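You operate a simulated robot arm through the tools that you are given. There is no shell and no other tool. Be economical: measure what you need, move in short steps, check, and stop when the job is done.

You run a simulated robot arm. Do the job below in one go: nothing can be reset, and whatever is moved stays where it is left.

## Task
Wipe up the oil under the clear jug and bin the rag.
Fine: stand the jug under the steel pump's spout first; the yellow bin's lid ends shut. Set down upright: clear drum jug. What is to be rubbed or washed off counts as gone when no trace of it is left.
Where things are to end (x, y in the base frame): clear drum jug within 2.2 cm of [53, 40].

Only the result counts: the job must be done as asked and must still hold three seconds after the hand-in. Knocking over, shifting, dropping, spilling or breaking anything else fails it. A push-on lid holds only when it is set on centred and level and pressed home; a screw cap is set on level and turned clockwise until tight.

## Robot
A 6-joint arm with a two-finger parallel gripper on a trunk, on a base that drives. Base frame: it is fixed to the floor where the robot stands at the start and does not move with it; the origin is under the middle of the robot, x ahead of it, y to its left, z up. Units: cm, degrees, N and s.
With the tool pointing down near the work surface it reaches from about 32 to 70 cm from the robot's upright axis, wherever it stands. Its first joint turns from -166.0 to 166.0 degrees. Places, roughly: black plunger [50, 50, 100]; blue drum vent screw [70, 90, 70]; green drum vent screw [70, 40, 70]; inside of the yellow waste bin [60, -80, 20]; oil spill [50, -10, 80]; steel hand pump [50, 50, 80]; yellow bin lid [60, -80, 50]. Payload 4.1 kg.
Tool frame: the origin (TCP) lies between the finger pads and is the grasp point; the fingertips stand 2.3 cm ahead of it; z points along the fingers, y is the line along which they close. Largest opening 9.4 cm; finger width 3.8, thickness 1; the body of the gripper, 5.4 by 9.6 cm, starts 3.9 cm behind the TCP.
Orientation is that of the tool frame in the base frame, as a unit quaternion [w, x, y, z]. With the fingers straight down and closing along the base's y, the tool's x points along the base's -x, its y along +y and its z along -z.

## Interface
- The arm moves only by the tool servo_tool. Its argument "plan" is a list of rows, each a list of 6 numbers: the shift along the tool's x, y, z in units of 500 mm (1.0 is 500 mm), then the turn, a rotation vector about the tool's x, y, z in units of 60 degrees (1.0 is 60 degrees). In form: [[x, y, z, wx, wy, wz], ...]. A call has 1 to 12 rows; each row is the pose to reach, as a shift and turn from the pose commanded when the call began, along the tool's axes at that moment. "claw" is the gripper command, from -1 (fully open) to 1 (shut), values between in proportion, set as the call begins (left out, the last holds). A call with a number of a shift or a turn outside -1 to 1 is refused whole. Rows are played at 5 a second. More than 5 cm and 8.6 degrees between two rows, or a gripper value outside its range, and nothing of the call is played. A pose out of reach is approached as far as the arm can. The call stops where the force on the tool passes 80 N (or 10 N more than at its start, if that is more) or the arm is blocked; 0.2 s more then pass. Each finger travels about 4.5 cm/s and halts on what it meets, pressing with about 39 N; the grip force reading is that of the motor and also rises with nothing between the fingers. The clock runs only during rows and for 0.2 s after the last one: add rows that repeat a pose to give the fingers time. It gives the time, the measured TCP pose, the force on the tool (base axes), the opening and the grip force at its end, in the units of the frame above (readings bear some noise), with the torque about the TCP (base axes, N m) and any sound that the robot's microphone picked up.
- Cameras (640 x 400 px; columns grow to the right, rows downward): "scene" is now at [1.38, 14.18, 148.11]; the picture's right is [-0.32, -0.95, 0.00], its down [-0.70, 0.24, -0.68] and it looks along [0.64, -0.22, -0.74] (base axes); focal length 271 px, centre (320, 200). "wrist" rides on the gripper at [8.6, 1.6, -7.5] in the tool frame; the picture's right is [-0.18, 0.98, 0.00], its down [-0.58, -0.11, -0.81] and it looks along [-0.79, -0.15, 0.59] (tool axes); focal length 243 px, centre (320, 200). There is no depth. A picture from a camera that has moved, and an enlarged one, comes with that camera's place and axes in the base frame and with its lens.
- camera(camera): a new picture of that camera. No time passes.
- move_column(by): slides the trunk up (or, below 0, down) by that many cm; the arm and the scene camera ride with it, the base frame stays. It gives what a move gives, with no picture.
- steer(legs): drives the robot by 1 to 6 legs, each [ahead, turn to the left] in cm and degrees, along the robot's own axes; the way and the turn of a leg run together, so that a leg with both is an arc; at most 150 cm and 180 degrees a leg. The arm and the cameras ride along, it lands a little off, and it stops where it bumps. It gives what a move gives.
- turn_head(pan, tilt): turns the head with the scene camera to pan (to the left, within 155 degrees either way) and tilt (down, from -29 to 69), counted from straight ahead of the robot. It gives what a move gives.
- close_up(camera, box): a new picture of the part [left, top, right, bottom] of that camera's present view, enlarged. No time passes.
- close_job(): hands the job in; it is judged then, once.

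Go step by step. Nothing tells you exact positions but the pictures and the camera data: compare them with the known pose of the tool, close in by small moves and look again before you grip or let go. The budget is 120 turns and 78 pictures, counting those below and the enlarged ones. Unless the task says otherwise, let go and move clear before handing in, and close with one line.

The tools are called as a command line: name --pt "numbers of a row" for each row, then --argument value for the rest, lists and objects as JSON in quotes. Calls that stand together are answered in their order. servo_tool: Moves the arm, as the interface text tells. Its arguments: {"type":"object","properties":{"plan":{"type":"array","items":{"type":"array","items":{"type":"number"}}},"claw":{"type":"number"}},"required":["plan"]} The other tools are called the same way: move_column (by) slides the trunk up or down; steer (legs) drives the base; turn_head (pan, tilt) turns the head that bears the scene camera; camera (camera) takes a picture; close_up (camera, box) takes an enlarged picture of a part of a camera's view; close_job () hands the job in.

At the start:

```text
t: 0.0
position: [45.15, -16.43, 109.08]
ee_rot: [0.001, 0.0, 1.0, 0.0]
ft_force: [0.3, -0.1, -0.8]
wrist_torque: [0.0, 0.01, -0.01]
finger_gap: 9.4
grasp_force: 0.1
trunk travel left (down, up): [-45.0, 14.0]
robot x, y, heading: [0.15, -0.05, -0.0]
head pan, tilt: [-18.9, 47.5]
```

scene: 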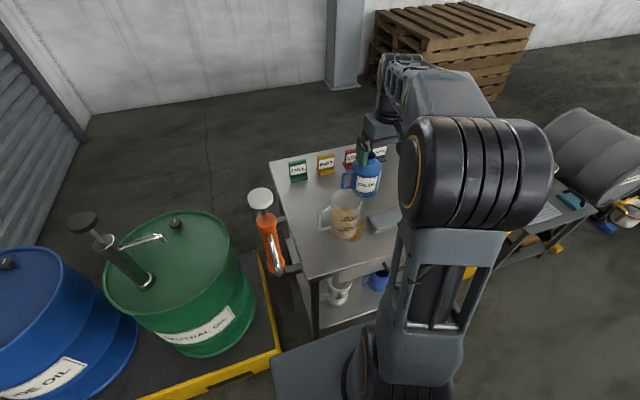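
wrist: 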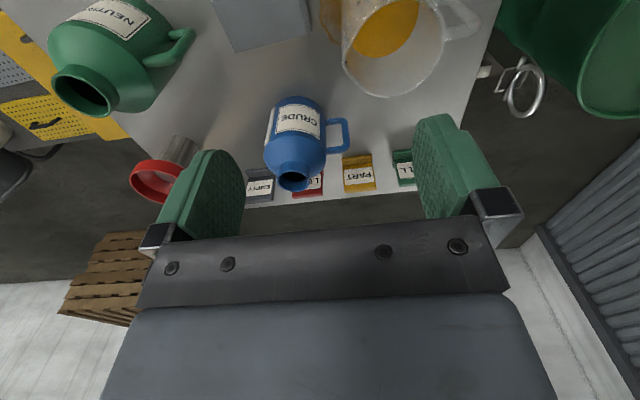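

The cart ahead holds the clear jug with oil under it, next to a grey cloth; the green drum with the steel pump is to the left. I'll look closer before moving.

close_up --camera "scene" --box '[250, 130, 450, 255]'

close_up --camera "scene" --box '[50, 180, 290, 330]'

close_up --camera "wrist" --box '[130, 0, 530, 250]'

turn_head --pan -60 --tilt 45

camera --camera "scene"

```text
3.20 times, centred on (350, 192) of scene
camera zoom: at [1.38, 14.18, 148.11], right [-0.32, -0.95, 0.0], down [-0.7, 0.24, -0.68], along [0.64, -0.22, -0.74], focal length 866 px, centre (224, 224)
```

zoom: 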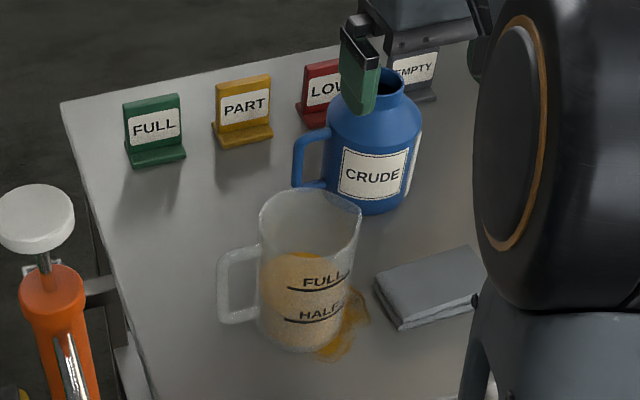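

```text
2.67 times, centred on (170, 255) of scene
camera zoom: at [1.38, 14.18, 148.11], right [-0.32, -0.95, 0.0], down [-0.7, 0.24, -0.68], along [0.64, -0.22, -0.74], focal length 722 px, centre (720, 53)
```

zoom: 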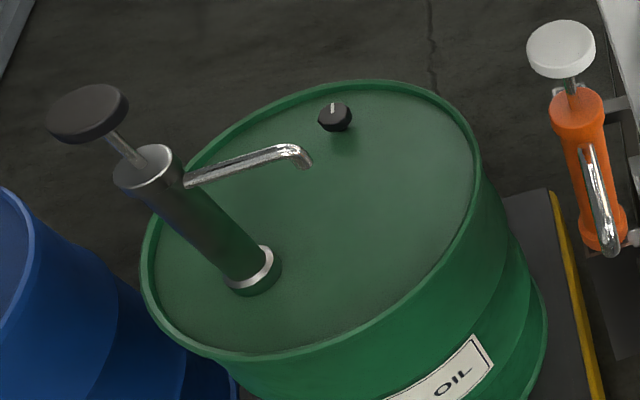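

```text
1.60 times, centred on (330, 125) of wrist
camera zoom: at [36.48, -14.88, 116.6], right [0.18, 0.98, 0.0], down [0.58, -0.11, 0.81], along [0.79, -0.15, -0.59], focal length 388 px, centre (304, 320)
```

zoom: 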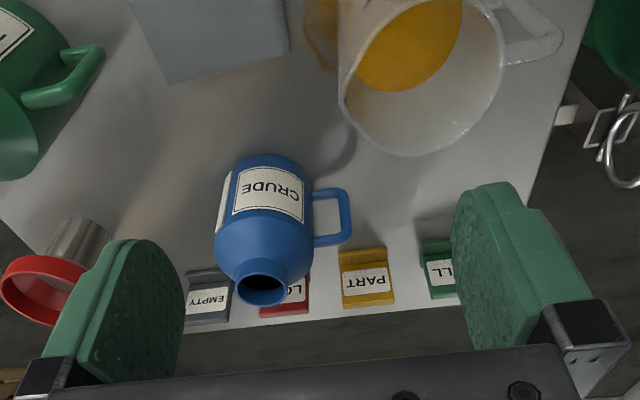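

```text
t: 1.1
position: [45.16, -16.38, 109.05]
ee_rot: [0.0, 0.001, 1.0, 0.0]
ft_force: [-0.2, 0.0, 0.2]
wrist_torque: [-0.01, 0.0, 0.01]
finger_gap: 9.38
grasp_force: 0.1
trunk travel left (down, up): [-45.0, 14.0]
robot x, y, heading: [0.35, -0.02, 0.2]
head pan, tilt: [-60.0, 45.0]
```

```text
72 pictures are left
camera scene: at [-2.05, 9.71, 148.46], right [-0.87, -0.5, 0.0], down [-0.35, 0.61, -0.71], along [0.35, -0.61, -0.71], focal length 271 px, centre (320, 200)
```

scene: 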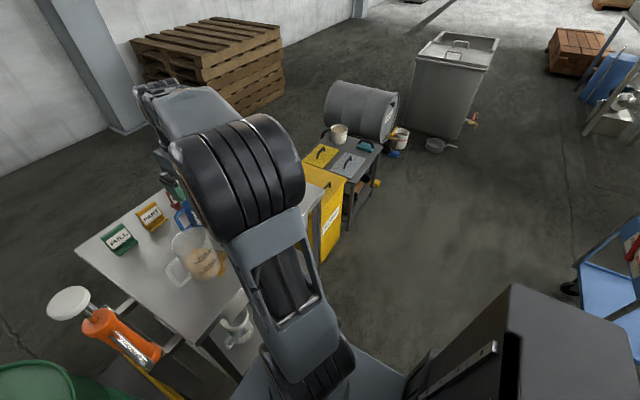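

The jug stands near (46.6, -9.6), about 16 cm tall, with its handle towards +y. The spout tip is near (53, 40, 88.6), so I can't come in from above the jug; I plan to hold it by the handle. I'll look at the bin and the jug handle in more detail.

close_up --camera "scene" --box '[290, 110, 410, 270]'

close_up --camera "scene" --box '[60, 180, 320, 350]'

turn_head --pan 25 --tilt 55

camera --camera "scene"

```text
2.50 times, centred on (350, 190) of scene
camera zoom: at [-2.05, 9.71, 148.46], right [-0.87, -0.5, 0.0], down [-0.35, 0.61, -0.71], along [0.35, -0.61, -0.71], focal length 677 px, centre (245, 225)
```

zoom: 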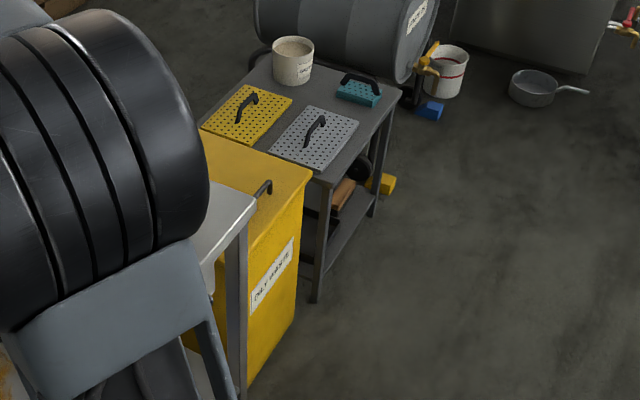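

```text
2.35 times, centred on (190, 265) of scene
camera zoom: at [-2.05, 9.71, 148.46], right [-0.87, -0.5, 0.0], down [-0.35, 0.61, -0.71], along [0.35, -0.61, -0.71], focal length 637 px, centre (626, 47)
```

zoom: 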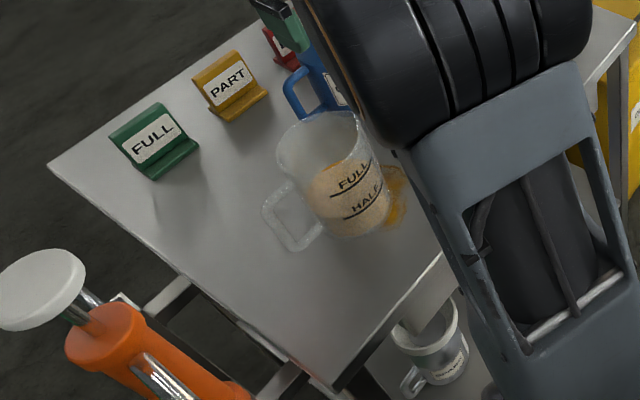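

```text
t: 2.7
position: [45.12, -16.39, 109.11]
ee_rot: [0.0, 0.0, 1.0, -0.001]
ft_force: [-0.3, -0.2, -0.2]
wrist_torque: [0.01, 0.01, -0.01]
finger_gap: 9.4
grasp_force: 0.0
trunk travel left (down, up): [-45.0, 14.0]
robot x, y, heading: [-0.13, 0.18, 0.1]
head pan, tilt: [25.0, 55.0]
```

```text
69 pictures are left
camera scene: at [0.42, 19.8, 147.12], right [0.42, -0.91, 0.0], down [-0.74, -0.35, -0.57], along [0.52, 0.24, -0.82], focal length 271 px, centre (320, 200)
```

scene: 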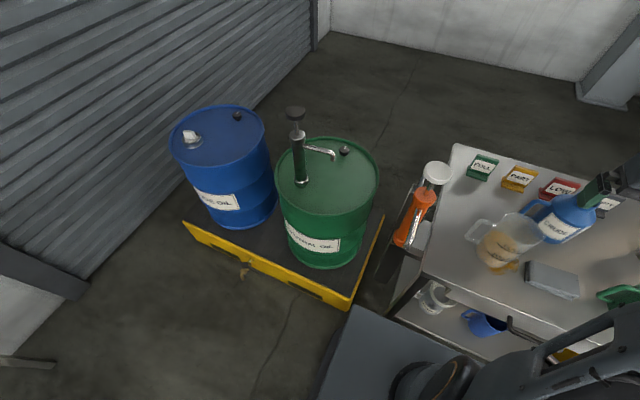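

Drum, pump and cart are all visible. I'll zoom on the pump and the jug to get exact positions.

close_up --camera "scene" --box '[260, 90, 400, 230]'

close_up --camera "scene" --box '[440, 190, 600, 310]'

```text
2.86 times, centred on (330, 160) of scene
camera zoom: at [0.42, 19.8, 147.12], right [0.42, -0.91, 0.0], down [-0.74, -0.35, -0.57], along [0.52, 0.24, -0.82], focal length 773 px, centre (291, 314)
```

zoom: 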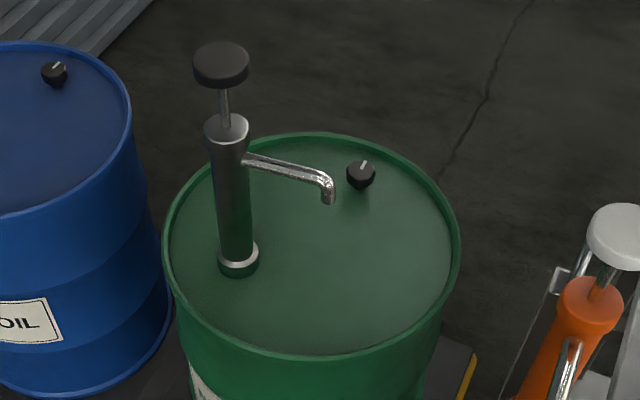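

```text
3.33 times, centred on (520, 250) of scene
camera zoom: at [0.42, 19.8, 147.12], right [0.42, -0.91, 0.0], down [-0.74, -0.35, -0.57], along [0.52, 0.24, -0.82], focal length 902 px, centre (-347, 33)
```

zoom: 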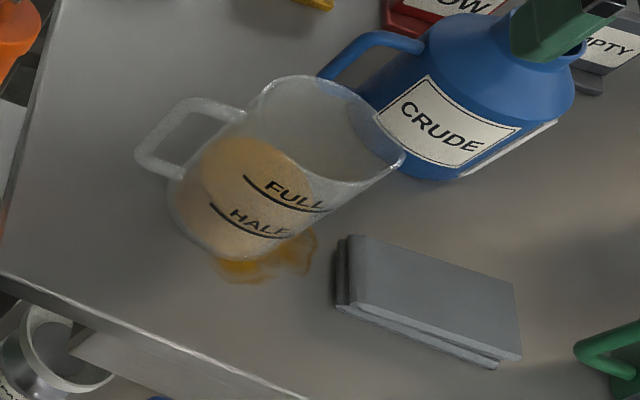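

The spout tip is near (53.7, 40.2, 86.7), the drum top is at about 69, and the jug is about 15.5 cm tall. I'll take the handle, which points to +y with its outer edge near y=-1.3, from above with the fingers closing along x. First I turn and move over it.

servo_tool --pt "0 0.036 0 0 0 0.125" --pt "0 0.072 0 0 0 0.25" --pt "-0.01 0.108 0 0 0 0.375" --pt "-0.01 0.144 0 0 0 0.5" --pt "-0.02 0.18 0 0 0 0.625" --pt "-0.02 0.216 0 0 0 0.75" --pt "-0.03 0.252 0 0 0 0.875" --pt "-0.03 0.288 0 0 0 1.0" --claw -1

servo_tool --pt "0 0 0 0 0 0.125" --pt "0 0 0 0 0 0.25" --pt "0 0 0 0 0 0.375" --pt "0 0 0 0 0 0.5" --pt "0 0 0 0 0 0.5"

camera --camera "wrist"

turn_head --pan -15 --tilt 50

camera --camera "scene"

```text
t: 4.5
position: [46.63, -1.91, 108.93]
ee_rot: [0.0, 0.501, 0.866, 0.0]
ft_force: [0.5, -1.6, -0.2]
wrist_torque: [-0.02, 0.0, 0.02]
finger_gap: 9.44
grasp_force: 0.1
trunk travel left (down, up): [-45.0, 14.0]
robot x, y, heading: [0.05, 0.0, 0.1]
head pan, tilt: [25.0, 55.0]
```

```text
t: 5.7
position: [46.64, -2.05, 109.13]
ee_rot: [-0.001, 0.708, 0.706, -0.001]
ft_force: [0.6, -1.0, 0.2]
wrist_torque: [0.02, -0.02, 0.01]
finger_gap: 9.39
grasp_force: 0.0
trunk travel left (down, up): [-45.0, 14.0]
robot x, y, heading: [0.0, 0.03, -0.1]
head pan, tilt: [25.0, 55.0]
```

```text
66 pictures are left
camera wrist: at [48.25, 6.54, 116.52], right [0.98, -0.19, 0.0], down [-0.11, -0.58, 0.81], along [-0.15, -0.79, -0.59], focal length 243 px, centre (320, 200)
```

wrist: 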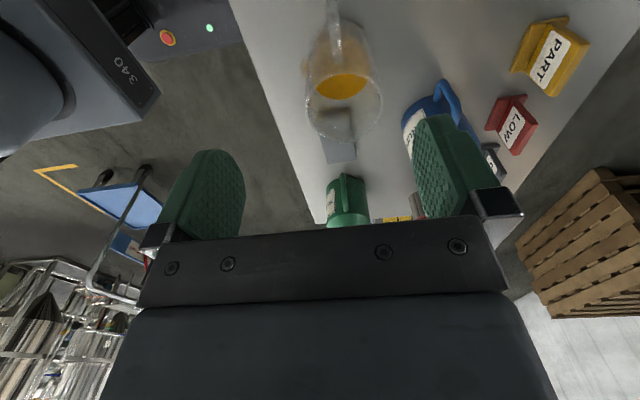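

```text
t: 6.7
position: [46.61, -1.95, 109.08]
ee_rot: [0.0, 0.707, 0.707, 0.0]
ft_force: [0.0, 0.3, 0.7]
wrist_torque: [-0.03, 0.02, 0.0]
finger_gap: 9.4
grasp_force: 0.0
trunk travel left (down, up): [-45.0, 14.0]
robot x, y, heading: [0.01, 0.38, 0.0]
head pan, tilt: [-15.0, 50.0]
```

```text
65 pictures are left
camera scene: at [1.32, 14.77, 147.77], right [-0.26, -0.97, 0.0], down [-0.74, 0.2, -0.64], along [0.62, -0.17, -0.77], focal length 271 px, centre (320, 200)
```

scene: 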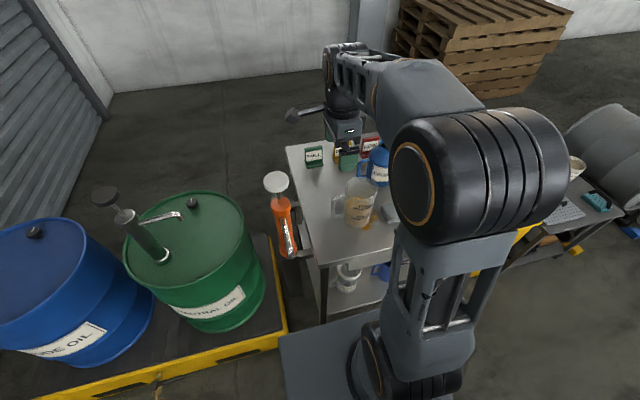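

The tool is above the handle. I'll zoom in to refine the jug and handle positions.

close_up --camera "wrist" --box '[250, 0, 430, 170]'

close_up --camera "scene" --box '[290, 110, 420, 240]'

```text
2.35 times, centred on (340, 85) of wrist
camera zoom: at [48.24, 6.54, 116.52], right [0.98, -0.18, 0.0], down [-0.11, -0.58, 0.81], along [-0.15, -0.79, -0.59], focal length 571 px, centre (273, 471)
```

zoom: 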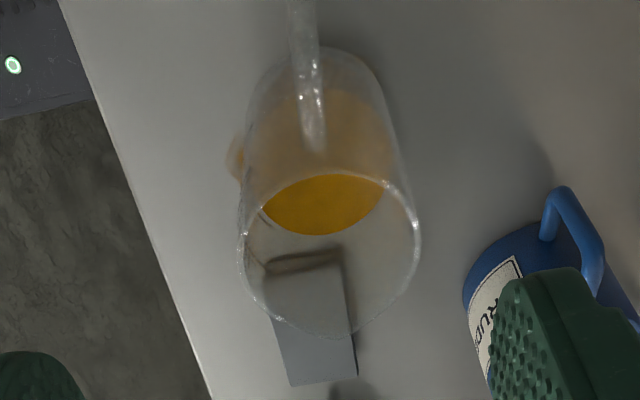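

```text
3.08 times, centred on (355, 175) of scene
camera zoom: at [1.32, 14.77, 147.77], right [-0.26, -0.97, 0.0], down [-0.74, 0.2, -0.64], along [0.62, -0.17, -0.77], focal length 833 px, centre (212, 277)
```

zoom: 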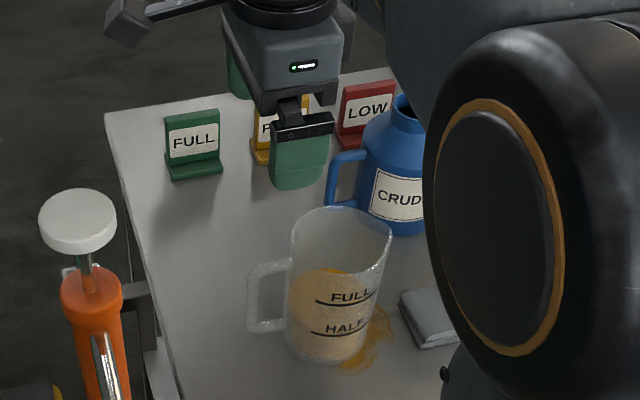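

Combining the views: jug centre is about (47.9, -9.9), the rim is at z≈91.7 and the handle lies along +y at x≈47.9, with its top at z≈90.5. I'll lower over the handle.

servo_tool --pt "-0.004 0.026 0.08 0 0 0" --pt "-0.008 0.026 0.16 0 0 0" --pt "-0.008 0.026 0.24 0 0 0" --pt "-0.008 0.026 0.3 0 0 0" --pt "-0.008 0.026 0.36 0 0 0" --pt "-0.008 0.026 0.4 0 0 0" --pt "-0.008 0.026 0.416 0 0 0" --pt "-0.008 0.026 0.416 0 0 0"

camera --camera "wrist"

close_up --camera "scene" --box '[290, 110, 420, 240]'

```text
t: 8.5
position: [48.01, -2.44, 88.38]
ee_rot: [0.001, 0.707, 0.707, 0.0]
ft_force: [-0.7, 0.5, 0.3]
wrist_torque: [-0.02, -0.02, -0.01]
finger_gap: 9.43
grasp_force: 0.0
trunk travel left (down, up): [-45.0, 14.0]
robot x, y, heading: [0.03, 0.46, -0.2]
head pan, tilt: [-15.0, 50.0]
```

```text
62 pictures are left
camera wrist: at [49.56, 6.13, 95.78], right [0.98, -0.18, 0.0], down [-0.11, -0.58, 0.81], along [-0.15, -0.79, -0.59], focal length 243 px, centre (320, 200)
```

wrist: 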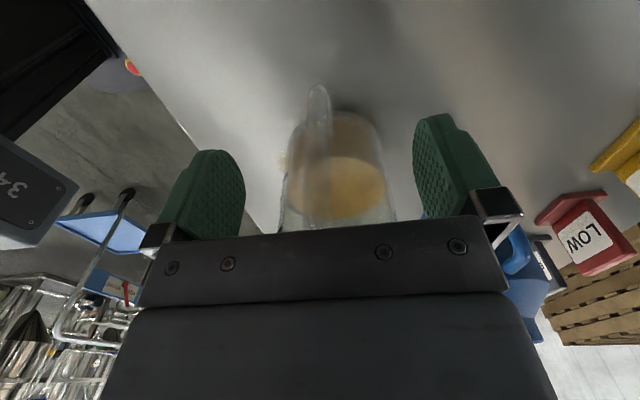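

```text
3.08 times, centred on (355, 175) of scene
camera zoom: at [1.32, 14.76, 147.77], right [-0.26, -0.97, 0.0], down [-0.74, 0.2, -0.64], along [0.62, -0.17, -0.77], focal length 833 px, centre (212, 277)
```

zoom: 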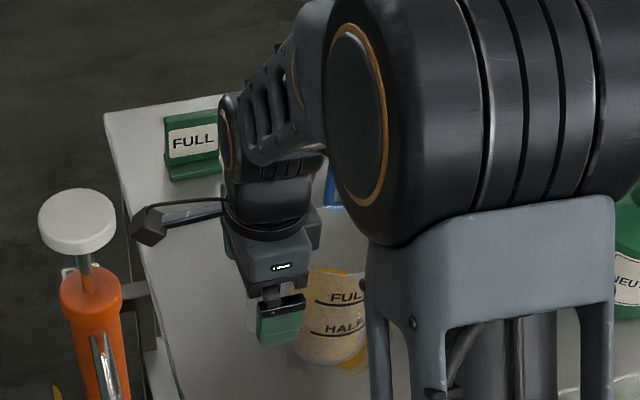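

The handle sits centred between the fingers at x≈48.0. Closing.

servo_tool --pt "0 0 0 0 0 0" --pt "0 0 0 0 0 0" --pt "0 0 0 0 0 0" --pt "0 0 0 0 0 0" --pt "0 0 0 0 0 0" --pt "0 0 0 0 0 0" --pt "0 0 0 0 0 0" --claw 1

servo_tool --pt "0 0 -0.01 0 0 0" --pt "0 0 -0.03 0 0 0" --pt "0 0 -0.05 0 0 0" --pt "0 0 -0.05 0 0 0"

camera --camera "wrist"

```text
t: 10.1
position: [48.09, -2.39, 88.41]
ee_rot: [0.0, 0.707, 0.707, 0.0]
ft_force: [-1.3, -0.6, -0.3]
wrist_torque: [-0.06, -0.04, -0.09]
finger_gap: 1.2
grasp_force: 39.6
trunk travel left (down, up): [-45.0, 14.0]
robot x, y, heading: [-0.44, -0.31, -0.1]
head pan, tilt: [-15.0, 50.0]
```

```text
t: 11.1
position: [48.04, -2.34, 90.92]
ee_rot: [0.001, 0.707, 0.707, 0.0]
ft_force: [0.5, -0.2, -3.1]
wrist_torque: [0.25, 0.03, -0.02]
finger_gap: 1.16
grasp_force: 38.9
trunk travel left (down, up): [-45.0, 14.0]
robot x, y, heading: [0.07, -0.06, -0.0]
head pan, tilt: [-15.0, 50.0]
```

```text
60 pictures are left
camera wrist: at [49.68, 6.18, 98.29], right [0.98, -0.18, 0.0], down [-0.11, -0.58, 0.81], along [-0.15, -0.79, -0.59], focal length 243 px, centre (320, 200)
```

wrist: 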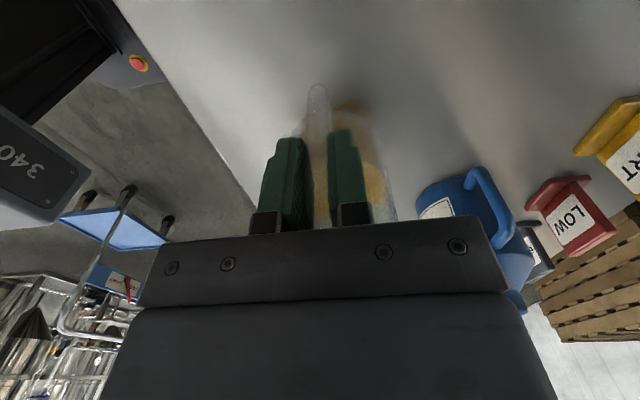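

The jug is held (about 3 N) and level. I lift it high to clear the orange hand pump before swinging over to the drum.

servo_tool --pt "0 0 -0.03 0 0 0" --pt "0 0 -0.08 0 0 0" --pt "0 0 -0.14 0 0 0" --pt "0 0 -0.2 0 0 0" --pt "0 0 -0.26 0 0 0" --pt "0 0 -0.32 0 0 0" --pt "0 0 -0.38 0 0 0" --pt "0 0 -0.44 0 0 0" --pt "0 0 -0.5 0 0 0" --pt "0 0 -0.56 0 0 0" --pt "0 0 -0.59 0 0 0" --pt "0 0 -0.6 0 0 0"

turn_head --pan 15 --tilt 45

camera --camera "scene"

```text
t: 13.7
position: [48.1, -2.4, 120.63]
ee_rot: [0.0, 0.707, 0.707, 0.0]
ft_force: [0.2, 0.7, -3.8]
wrist_torque: [0.25, 0.01, -0.01]
finger_gap: 1.16
grasp_force: 38.7
trunk travel left (down, up): [-45.0, 14.0]
robot x, y, heading: [0.3, 0.26, -0.1]
head pan, tilt: [-15.0, 50.0]
```

```text
t: 14.7
position: [48.12, -2.4, 120.73]
ee_rot: [0.0, 0.707, 0.707, 0.0]
ft_force: [0.2, 0.4, -3.4]
wrist_torque: [0.21, 0.02, -0.01]
finger_gap: 1.15
grasp_force: 38.7
trunk travel left (down, up): [-45.0, 14.0]
robot x, y, heading: [0.04, -0.24, 0.1]
head pan, tilt: [15.0, 45.0]
```

```text
59 pictures are left
camera scene: at [1.76, 18.85, 148.46], right [0.26, -0.97, 0.0], down [-0.68, -0.18, -0.71], along [0.68, 0.18, -0.71], focal length 271 px, centre (320, 200)
```

scene: 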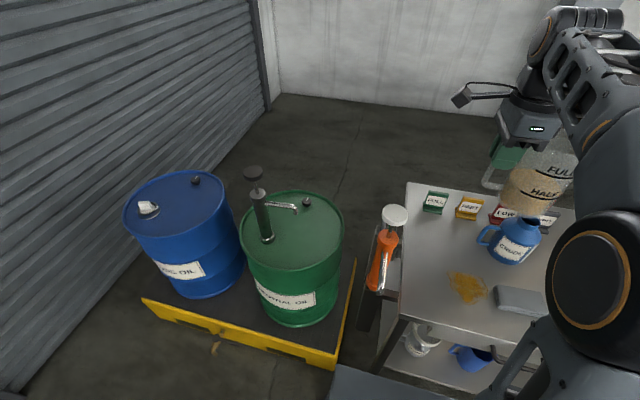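

The oil patch is now visible on the cart near where the jug stood. I swing the jug towards the drum at height, turning it slowly.

servo_tool --pt "0.016 0.001 0 0 0 -0.05" --pt "0.049 0.004 0 0 0 -0.15" --pt "0.082 0.006 0 0 0 -0.25" --pt "0.115 0.008 0 0 0 -0.35" --pt "0.148 0.011 0 0 0 -0.45" --pt "0.18 0.013 0 0 0 -0.55" --pt "0.213 0.016 0 0 0 -0.65" --pt "0.246 0.018 0 0 0 -0.75" --pt "0.279 0.02 0 0 0 -0.85" --pt "0.312 0.023 0 0 0 -0.95" --pt "0.328 0.024 0 0 0 -1.0"

servo_tool --pt "0.007 0.015 0 0 0 -0.05" --pt "0.022 0.045 0 0 0 -0.15" --pt "0.037 0.076 0 0 0 -0.25" --pt "0.051 0.106 0 0 0 -0.35" --pt "0.066 0.136 0 0 0 -0.45" --pt "0.081 0.166 0 0 0 -0.55" --pt "0.096 0.196 0 0 0 -0.65" --pt "0.11 0.227 0 0 0 -0.75" --pt "0.125 0.257 0 0 0 -0.85" --pt "0.14 0.287 0 0 0 -0.95" --pt "0.147 0.302 0 0 0 -1.0"

camera --camera "scene"

camera --camera "wrist"

```text
t: 17.1
position: [49.43, 13.93, 121.05]
ee_rot: [0.0, 0.258, 0.966, 0.0]
ft_force: [-0.3, 0.6, -3.3]
wrist_torque: [0.13, 0.17, 0.0]
finger_gap: 1.18
grasp_force: 39.2
trunk travel left (down, up): [-45.0, 14.0]
robot x, y, heading: [0.12, -0.24, -0.1]
head pan, tilt: [15.0, 45.0]
```

```text
t: 19.5
position: [50.48, 30.86, 120.7]
ee_rot: [0.0, -0.26, 0.966, 0.0]
ft_force: [-0.3, -1.3, -4.1]
wrist_torque: [-0.09, 0.19, -0.02]
finger_gap: 1.17
grasp_force: 38.7
trunk travel left (down, up): [-45.0, 14.0]
robot x, y, heading: [0.13, -0.05, 0.0]
head pan, tilt: [15.0, 45.0]
```

```text
58 pictures are left
camera scene: at [1.77, 18.91, 148.45], right [0.26, -0.97, 0.0], down [-0.68, -0.18, -0.71], along [0.68, 0.18, -0.71], focal length 271 px, centre (320, 200)
```

scene: 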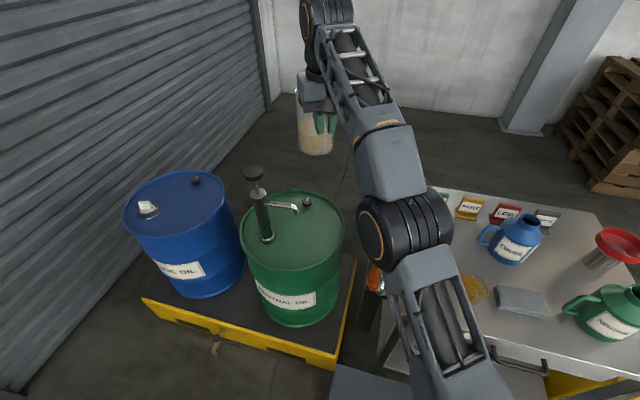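

```text
57 pictures are left
camera wrist: at [42.15, 27.83, 128.18], right [-0.33, 0.94, 0.0], down [0.56, 0.2, 0.81], along [0.76, 0.27, -0.59], focal length 243 px, centre (320, 200)
```

wrist: 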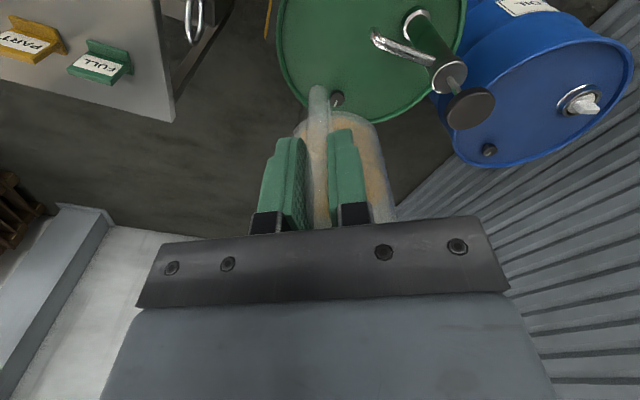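

The wrist view confirms the spout tip near (53.5, 40.5) and the drum centre near (61, 45). I lower the jug beside the spout, over the drum top.

servo_tool --pt "0 0 0.03 0 0 0" --pt "0 0 0.1 0 0 0" --pt "0 0 0.17 0 0 0" --pt "0 0 0.24 0 0 0" --pt "0 0 0.31 0 0 0" --pt "0 0 0.38 0 0 0" --pt "0 0 0.45 0 0 0" --pt "0 0 0.52 0 0 0" --pt "0 0 0.58 0 0 0" --pt "0 0 0.64 0 0 0" --pt "0 0 0.67 0 0 0" --pt "0 0 0.68 0 0 0"

camera --camera "wrist"

close_up --camera "scene" --box '[220, 140, 400, 290]'

```text
t: 22.1
position: [50.51, 30.89, 86.85]
ee_rot: [0.0, -0.259, 0.966, 0.0]
ft_force: [0.2, 0.7, -3.3]
wrist_torque: [-0.11, 0.23, 0.01]
finger_gap: 1.16
grasp_force: 38.8
trunk travel left (down, up): [-45.0, 14.0]
robot x, y, heading: [0.38, 0.32, -0.2]
head pan, tilt: [15.0, 45.0]
```

```text
56 pictures are left
camera wrist: at [42.23, 27.81, 94.27], right [-0.33, 0.94, 0.0], down [0.56, 0.2, 0.81], along [0.76, 0.27, -0.59], focal length 243 px, centre (320, 200)
```

wrist: 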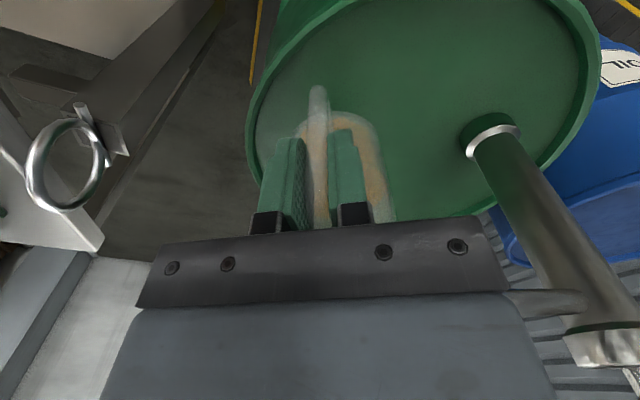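

```text
2.67 times, centred on (310, 215) of scene
camera zoom: at [1.77, 18.89, 148.45], right [0.26, -0.97, 0.0], down [-0.68, -0.18, -0.71], along [0.68, 0.18, -0.71], focal length 722 px, centre (347, 160)
```

zoom: 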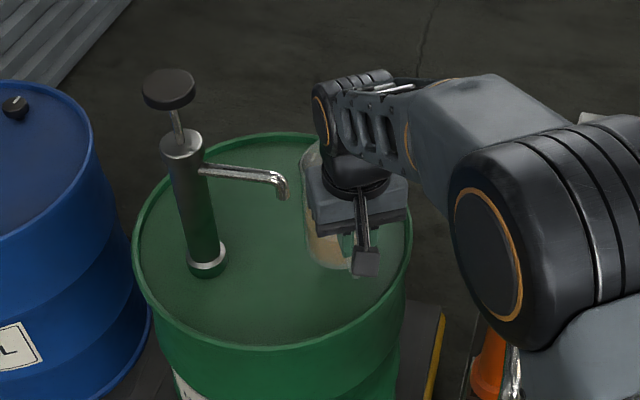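

Clear of the spout so far. Lowering further with small steps to feel for the drum top.

servo_tool --pt "0 0 0.03 0 0 0" --pt "0 0 0.06 0 0 0" --pt "0 0 0.09 0 0 0" --pt "0 0 0.1 0 0 0"

close_up --camera "scene" --box '[260, 170, 360, 260]'

camera --camera "wrist"

```text
t: 23.1
position: [50.44, 30.7, 81.9]
ee_rot: [0.0, -0.259, 0.966, 0.0]
ft_force: [-0.9, -0.1, 2.3]
wrist_torque: [0.07, -0.17, 0.01]
finger_gap: 1.17
grasp_force: 39.3
trunk travel left (down, up): [-45.0, 14.0]
robot x, y, heading: [-0.48, 0.12, -0.1]
head pan, tilt: [15.0, 45.0]
```

```text
4.44 times, centred on (310, 215) of scene
camera zoom: at [1.71, 18.86, 148.47], right [0.26, -0.97, 0.0], down [-0.68, -0.18, -0.71], along [0.68, 0.18, -0.71], focal length 1203 px, centre (364, 133)
```

zoom: 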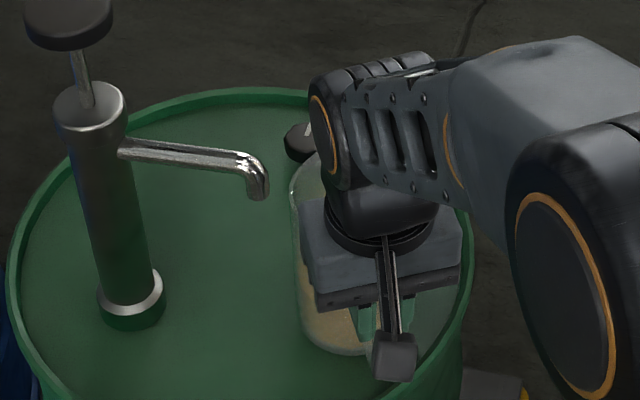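

```text
53 pictures are left
camera wrist: at [42.03, 27.75, 89.38], right [-0.33, 0.94, 0.0], down [0.56, 0.2, 0.81], along [0.76, 0.27, -0.59], focal length 243 px, centre (320, 200)
```

wrist: 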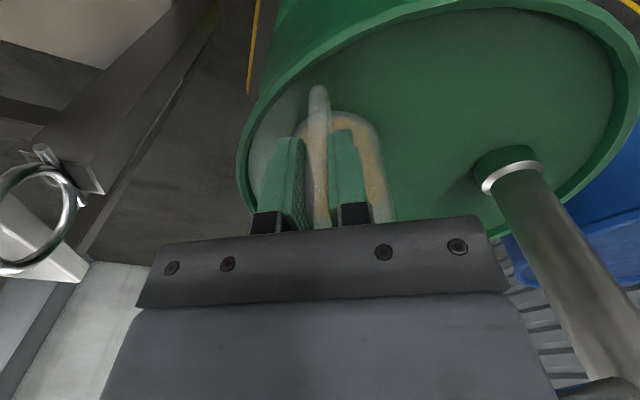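

Contact: the drum top is at about 71.5. Rim is then about 84.8, under a spout tip at about 87. I raise it 0.7 cm and slide it under the spout, checking midway.

servo_tool --pt "0 0 -0.008 0 0 0" --pt "0 0 -0.014 0 0 0" --pt "0.004 0.035 -0.014 0 0 0" --pt "0.007 0.07 -0.014 0 0 0" --pt "0.007 0.07 -0.014 0 0 0"

close_up --camera "scene" --box '[260, 170, 360, 260]'

```text
t: 24.3
position: [48.25, 33.61, 82.72]
ee_rot: [0.001, -0.258, 0.966, 0.0]
ft_force: [0.3, -0.1, -2.7]
wrist_torque: [-0.15, 0.24, 0.01]
finger_gap: 1.18
grasp_force: 39.1
trunk travel left (down, up): [-45.0, 14.0]
robot x, y, heading: [0.07, 0.1, -0.1]
head pan, tilt: [15.0, 45.0]
```

```text
4.44 times, centred on (310, 215) of scene
camera zoom: at [1.76, 18.9, 148.45], right [0.26, -0.97, 0.0], down [-0.68, -0.18, -0.71], along [0.68, 0.18, -0.71], focal length 1203 px, centre (364, 133)
```

zoom: 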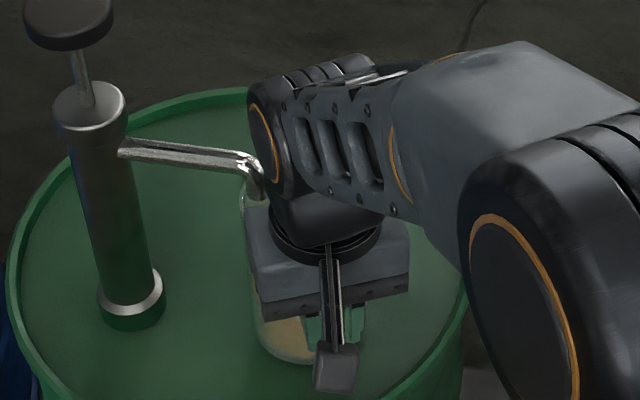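

The wrist stays on the robot's side of the spout with several centimetres of room. I move the rest of the way.

servo_tool --pt "0.003 0.025 0 0 0 0" --pt "0.005 0.05 0 0 0 0" --pt "0.006 0.065 0 0 0 0" --pt "0.006 0.065 0 0 0 0"

close_up --camera "scene" --box '[260, 170, 360, 260]'

camera --camera "wrist"

```text
t: 25.3
position: [46.52, 36.32, 82.64]
ee_rot: [0.0, -0.259, 0.966, -0.001]
ft_force: [0.3, 0.2, -3.9]
wrist_torque: [-0.13, 0.2, -0.01]
finger_gap: 1.16
grasp_force: 38.6
trunk travel left (down, up): [-45.0, 14.0]
robot x, y, heading: [-0.19, 0.56, -0.0]
head pan, tilt: [15.0, 45.0]
```

```text
4.44 times, centred on (310, 215) of scene
camera zoom: at [1.76, 18.9, 148.45], right [0.26, -0.97, 0.0], down [-0.68, -0.18, -0.71], along [0.68, 0.18, -0.71], focal length 1203 px, centre (364, 133)
```

zoom: 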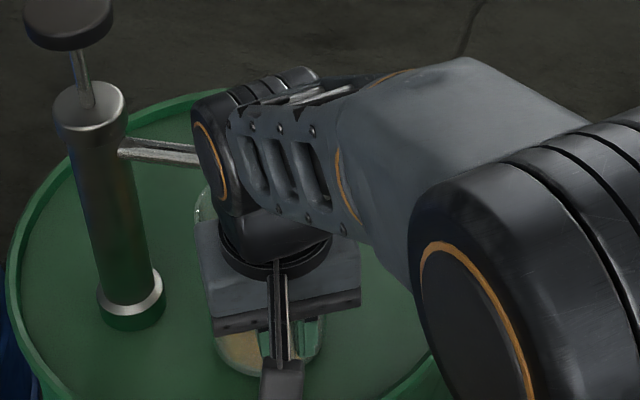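

```text
50 pictures are left
camera wrist: at [38.18, 33.33, 90.0], right [-0.33, 0.94, 0.0], down [0.56, 0.2, 0.81], along [0.76, 0.27, -0.59], focal length 243 px, centre (320, 200)
```

wrist: 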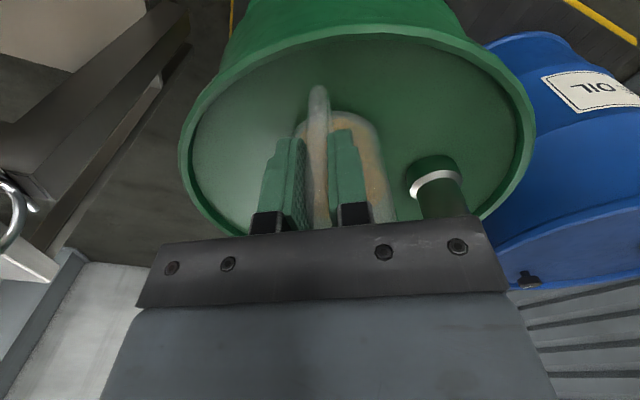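

The jug should be at (53, 40). Lowering it onto the drum top.

servo_tool --pt "0 0 0.007 0 0 0" --pt "0 0 0.013 0 0 0" --pt "0 0 0.0135 0 0 0" --pt "0 0 0.0135 0 0 0"

```text
t: 26.3
position: [46.32, 36.25, 81.96]
ee_rot: [0.001, -0.259, 0.966, 0.0]
ft_force: [2.1, -0.6, 5.6]
wrist_torque: [0.41, -0.78, -0.11]
finger_gap: 1.17
grasp_force: 39.1
trunk travel left (down, up): [-45.0, 14.0]
robot x, y, heading: [0.36, -0.1, -0.2]
head pan, tilt: [15.0, 45.0]
```

It stands on the drum (light push). I ease off, open, back away and rise.

servo_tool --pt "0 0 -0.0015 0 0 0" --pt "0 0 -0.0015 0 0 0"

servo_tool --pt "0 0 0 0 0 0" --pt "0 0 0 0 0 0" --pt "0 0 0 0 0 0" --pt "0 0 0 0 0 0" --pt "0 0 0 0 0 0" --pt "0 0 0 0 0 0" --claw -1

camera --camera "wrist"

```text
t: 26.9
position: [46.41, 36.27, 81.91]
ee_rot: [0.0, -0.259, 0.966, 0.0]
ft_force: [2.6, 0.5, 3.7]
wrist_torque: [0.37, -0.74, -0.14]
finger_gap: 1.17
grasp_force: 38.8
trunk travel left (down, up): [-45.0, 14.0]
robot x, y, heading: [0.04, 0.08, 0.1]
head pan, tilt: [15.0, 45.0]
```

```text
t: 28.3
position: [46.42, 36.38, 81.87]
ee_rot: [0.001, -0.259, 0.966, 0.0]
ft_force: [-0.1, -0.2, 0.3]
wrist_torque: [0.02, 0.0, -0.01]
finger_gap: 9.41
grasp_force: 0.1
trunk travel left (down, up): [-45.0, 14.0]
robot x, y, heading: [-0.24, 0.12, 0.2]
head pan, tilt: [15.0, 45.0]
```

```text
49 pictures are left
camera wrist: at [38.01, 33.29, 89.39], right [-0.33, 0.94, 0.0], down [0.56, 0.2, 0.81], along [0.76, 0.27, -0.59], focal length 243 px, centre (320, 200)
```

wrist: 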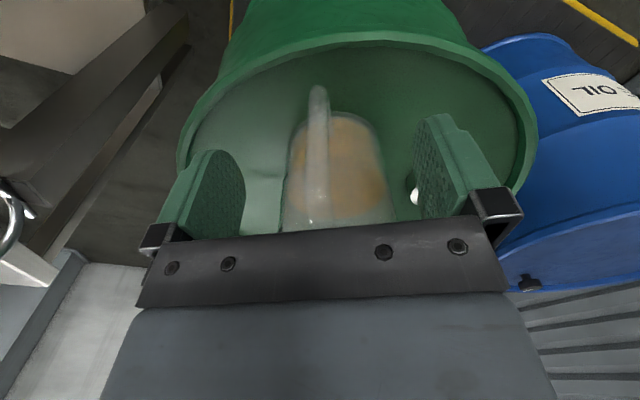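

Released cleanly. Backing out radially and then rising.

servo_tool --pt "0.03 0 0 0 0 0" --pt "0.08 0 0 0 0 0" --pt "0.13 0 -0.01 0 0 0" --pt "0.13 0 -0.09 0 0 0" --pt "0.13 0 -0.18 0 0 0" --pt "0.13 0 -0.27 0 0 0" --pt "0.13 0 -0.36 0 0 0" --pt "0.13 0 -0.45 0 0 0" --pt "0.13 0 -0.54 0 0 0" --pt "0.13 0 -0.62 0 0 0" --pt "0.13 0 -0.68 0 0 0"

camera --camera "wrist"

camera --camera "scene"

```text
t: 30.7
position: [40.82, 33.17, 116.07]
ee_rot: [0.0, -0.259, 0.966, 0.001]
ft_force: [0.9, 0.0, 0.4]
wrist_torque: [-0.05, 0.03, -0.02]
finger_gap: 9.43
grasp_force: 0.0
trunk travel left (down, up): [-45.0, 14.0]
robot x, y, heading: [-0.36, -0.26, -0.0]
head pan, tilt: [15.0, 45.0]
```

```text
48 pictures are left
camera wrist: at [32.45, 30.19, 123.49], right [-0.33, 0.94, 0.0], down [0.56, 0.2, 0.81], along [0.76, 0.27, -0.59], focal length 243 px, centre (320, 200)
```

wrist: 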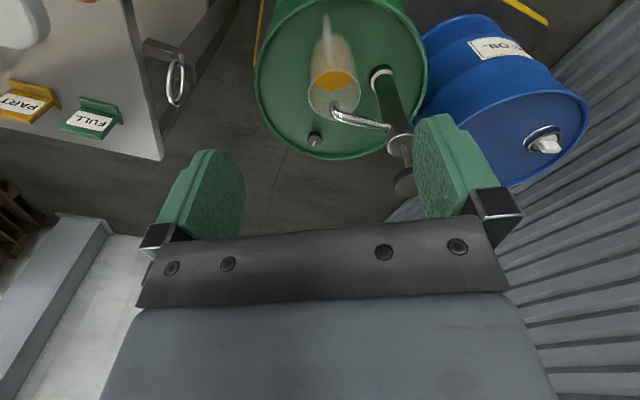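

```text
47 pictures are left
camera scene: at [1.73, 18.87, 148.45], right [0.26, -0.97, 0.0], down [-0.68, -0.18, -0.71], along [0.68, 0.18, -0.71], focal length 271 px, centre (320, 200)
```

scene: 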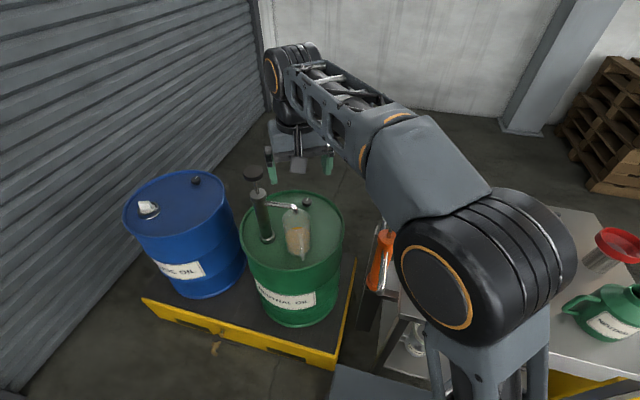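

The jug stands upright under the spout at about (52.5, 39.5). Next the rag, a folded pad around (46, -24.3), roughly 6 x 11.5 cm with its long side along y; I go above it.

servo_tool --pt "0.016 -0.056 0 0 0 0.0958" --pt "0.031 -0.112 0 0 0 0.1917" --pt "0.047 -0.168 0 0 0 0.2875" --pt "0.063 -0.224 0 0 0 0.3833" --pt "0.079 -0.28 0 0 0 0.479" --pt "0.094 -0.336 0 0 0 0.575" --pt "0.11 -0.392 0 0 0 0.671" --pt "0.126 -0.448 0 0 0 0.767" --pt "0.141 -0.504 0 0 0 0.8625" --pt "0.157 -0.56 0 0 0 0.958"

servo_tool --pt "-0.024 -0.054 0.012 0 0 0.0958" --pt "-0.047 -0.108 0.024 0 0 0.1917" --pt "-0.071 -0.161 0.036 0 0 0.2875" --pt "-0.094 -0.215 0.048 0 0 0.3833" --pt "-0.118 -0.269 0.06 0 0 0.479" --pt "-0.141 -0.323 0.072 0 0 0.575" --pt "-0.165 -0.377 0.084 0 0 0.671" --pt "-0.188 -0.43 0.096 0 0 0.767" --pt "-0.212 -0.484 0.108 0 0 0.8625" --pt "-0.235 -0.538 0.12 0 0 0.958" --pt "-0.235 -0.538 0.12 0 0 0.958"

camera --camera "wrist"

camera --camera "scene"

```text
t: 32.9
position: [47.96, 4.91, 115.77]
ee_rot: [0.0, 0.239, 0.971, 0.0]
ft_force: [0.0, 0.0, 0.1]
wrist_torque: [0.0, 0.01, 0.0]
finger_gap: 9.4
grasp_force: 0.1
trunk travel left (down, up): [-45.0, 14.0]
robot x, y, heading: [0.2, 0.38, 0.0]
head pan, tilt: [15.0, 45.0]
```

```text
t: 35.3
position: [46.19, -24.58, 109.85]
ee_rot: [0.001, 0.675, 0.737, 0.0]
ft_force: [0.1, 0.5, 0.1]
wrist_torque: [-0.01, -0.02, 0.01]
finger_gap: 9.4
grasp_force: 0.1
trunk travel left (down, up): [-45.0, 14.0]
robot x, y, heading: [-0.38, 0.19, 0.1]
head pan, tilt: [15.0, 45.0]
```

```text
46 pictures are left
camera wrist: at [47.0, -15.88, 117.31], right [1.0, -0.1, 0.0], down [-0.06, -0.59, 0.81], along [-0.08, -0.8, -0.59], focal length 243 px, centre (320, 200)
```

wrist: 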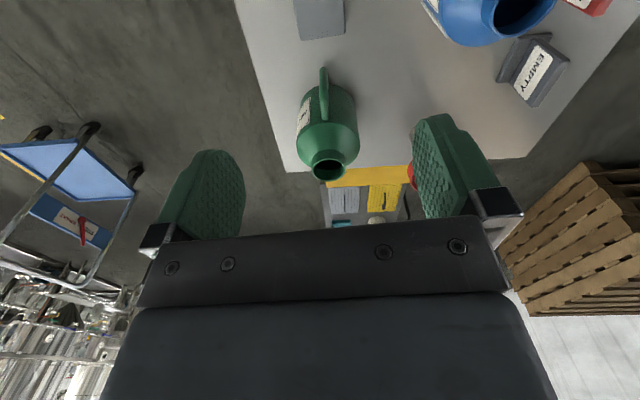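

```text
45 pictures are left
camera scene: at [1.74, 18.83, 148.46], right [0.26, -0.97, 0.0], down [-0.68, -0.18, -0.71], along [0.68, 0.18, -0.71], focal length 271 px, centre (320, 200)
```

scene: 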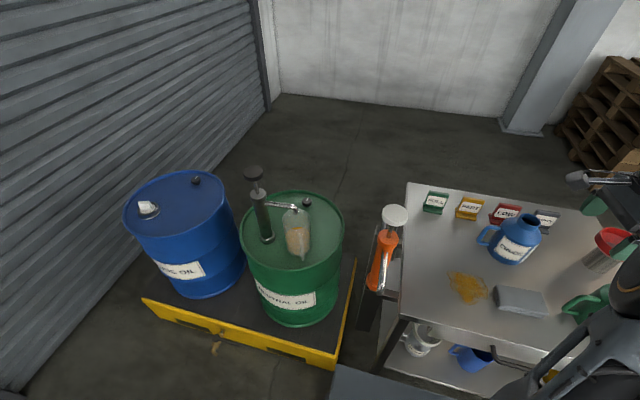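

Rag spans x 42.9–49.1, y -18.5 to -29.2. Lowering over it with the fingers straddling its short side.

servo_tool --pt "0.01 0 0.06 0 0 0" --pt "0.02 0 0.13 0 0 0" --pt "0.02 0 0.2 0 0 0" --pt "0.02 0 0.28 0 0 0" --pt "0.02 0 0.36 0 0 0" --pt "0.02 0 0.43 0 0 0" --pt "0.02 0 0.49 0 0 0" --pt "0.02 0 0.54 0 0 0" --pt "0.02 0 0.54 0 0 0"

camera --camera "wrist"

```text
t: 37.3
position: [45.82, -23.53, 83.21]
ee_rot: [-0.001, 0.676, 0.737, 0.0]
ft_force: [0.2, -0.4, -0.3]
wrist_torque: [-0.02, 0.0, -0.01]
finger_gap: 9.42
grasp_force: 0.0
trunk travel left (down, up): [-45.0, 14.0]
robot x, y, heading: [0.05, 0.04, 0.1]
head pan, tilt: [15.0, 45.0]
```

```text
44 pictures are left
camera wrist: at [46.67, -14.84, 90.62], right [1.0, -0.1, 0.0], down [-0.06, -0.59, 0.81], along [-0.08, -0.8, -0.59], focal length 243 px, centre (320, 200)
```

wrist: 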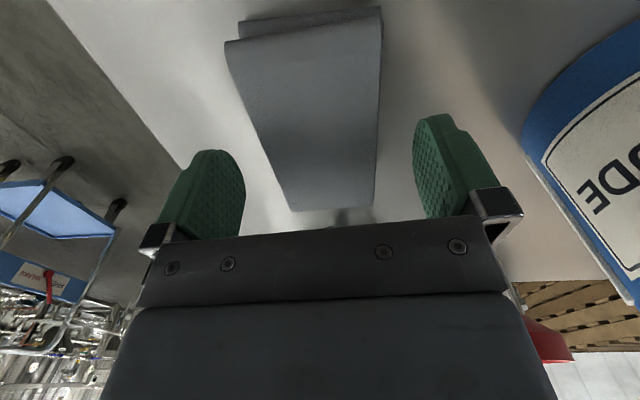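

Well centred on the rag. Going down to the table level and gripping.

servo_tool --pt "0 0 0.02 0 0 0" --pt "0 0 0.04 0 0 0" --pt "0 0 0.048 0 0 0" --pt "0 0 0.048 0 0 0"

servo_tool --pt "0 0 0 0 0 0" --pt "0 0 0 0 0 0" --pt "0 0 0 0 0 0" --pt "0 0 0 0 0 0" --pt "0 0 0 0 0 0" --pt "0 0 0 0 0 0" --claw 1

camera --camera "wrist"

```text
t: 38.3
position: [45.82, -23.59, 80.67]
ee_rot: [0.0, 0.675, 0.738, 0.0]
ft_force: [0.4, 0.8, 0.5]
wrist_torque: [-0.01, 0.0, 0.0]
finger_gap: 9.41
grasp_force: 0.0
trunk travel left (down, up): [-45.0, 14.0]
robot x, y, heading: [0.16, 0.18, -0.2]
head pan, tilt: [15.0, 45.0]
```

```text
t: 39.7
position: [45.97, -23.49, 80.64]
ee_rot: [0.0, 0.676, 0.737, 0.0]
ft_force: [-0.3, -0.6, 0.7]
wrist_torque: [0.01, -0.01, -0.01]
finger_gap: 6.44
grasp_force: 39.2
trunk travel left (down, up): [-45.0, 14.0]
robot x, y, heading: [0.18, -0.24, -0.1]
head pan, tilt: [15.0, 45.0]
```

```text
43 pictures are left
camera wrist: at [46.71, -14.87, 88.13], right [1.0, -0.1, 0.0], down [-0.06, -0.59, 0.81], along [-0.08, -0.8, -0.59], focal length 243 px, centre (320, 200)
```

wrist: 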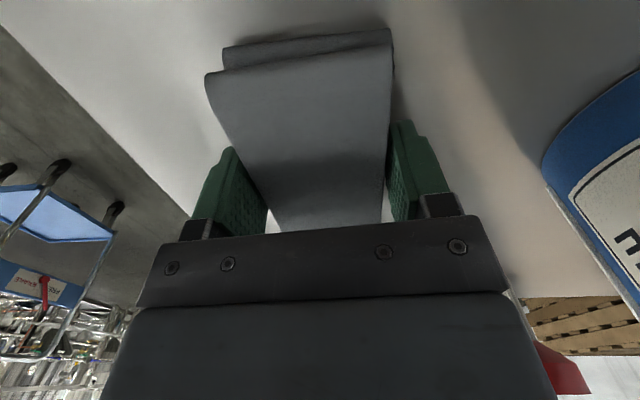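

The rag is gripped firmly (6.4 cm). Before wiping, I look at the spill's extent.

close_up --camera "scene" --box '[420, 230, 560, 330]'

```text
4.00 times, centred on (490, 280) of scene
camera zoom: at [1.74, 18.85, 148.46], right [0.26, -0.97, 0.0], down [-0.68, -0.18, -0.71], along [0.68, 0.18, -0.71], focal length 1083 px, centre (-360, -120)
```

zoom: 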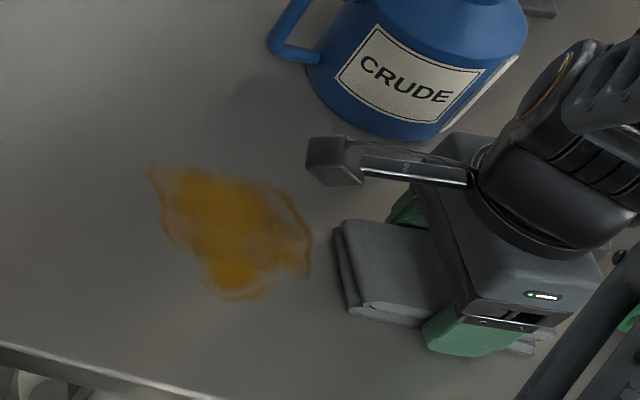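

Spill spans about x 41.8–52, y -17 to -6. I carry the rag just above the table to the spill's near side, then press it down.

servo_tool --pt "0 0 -0.03 0 0 0" --pt "0.06 -0.012 -0.03 0 0 0" --pt "0.12 -0.025 -0.03 0 0 0" --pt "0.18 -0.037 -0.03 0 0 0" --pt "0.245 -0.049 -0.03 0 0 0" --pt "0.245 -0.049 -0.01 0 0 0" --pt "0.245 -0.049 0 0 0 0" --pt "0.245 -0.049 0.004 0 0 0" --pt "0.245 -0.049 0.004 0 0 0"

camera --camera "wrist"

```text
t: 41.7
position: [42.37, -11.36, 80.63]
ee_rot: [0.004, 0.675, 0.737, 0.001]
ft_force: [0.4, 5.3, 39.9]
wrist_torque: [-0.12, 0.5, -0.55]
finger_gap: 6.32
grasp_force: 39.6
trunk travel left (down, up): [-45.0, 14.0]
robot x, y, heading: [-0.32, -0.0, 0.1]
head pan, tilt: [15.0, 45.0]
```

```text
41 pictures are left
camera wrist: at [43.21, -2.74, 88.08], right [1.0, -0.1, 0.01], down [-0.06, -0.59, 0.81], along [-0.07, -0.8, -0.59], focal length 243 px, centre (320, 200)
```

wrist: 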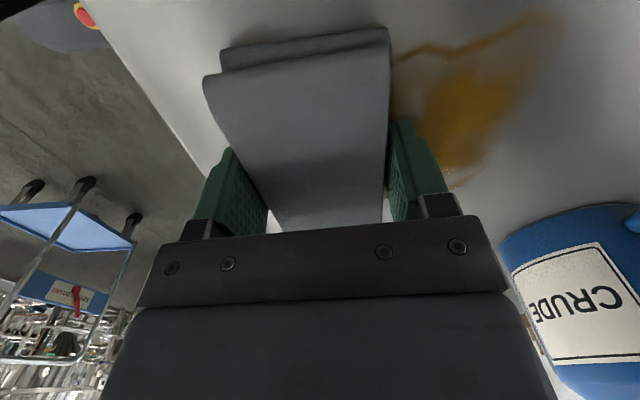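

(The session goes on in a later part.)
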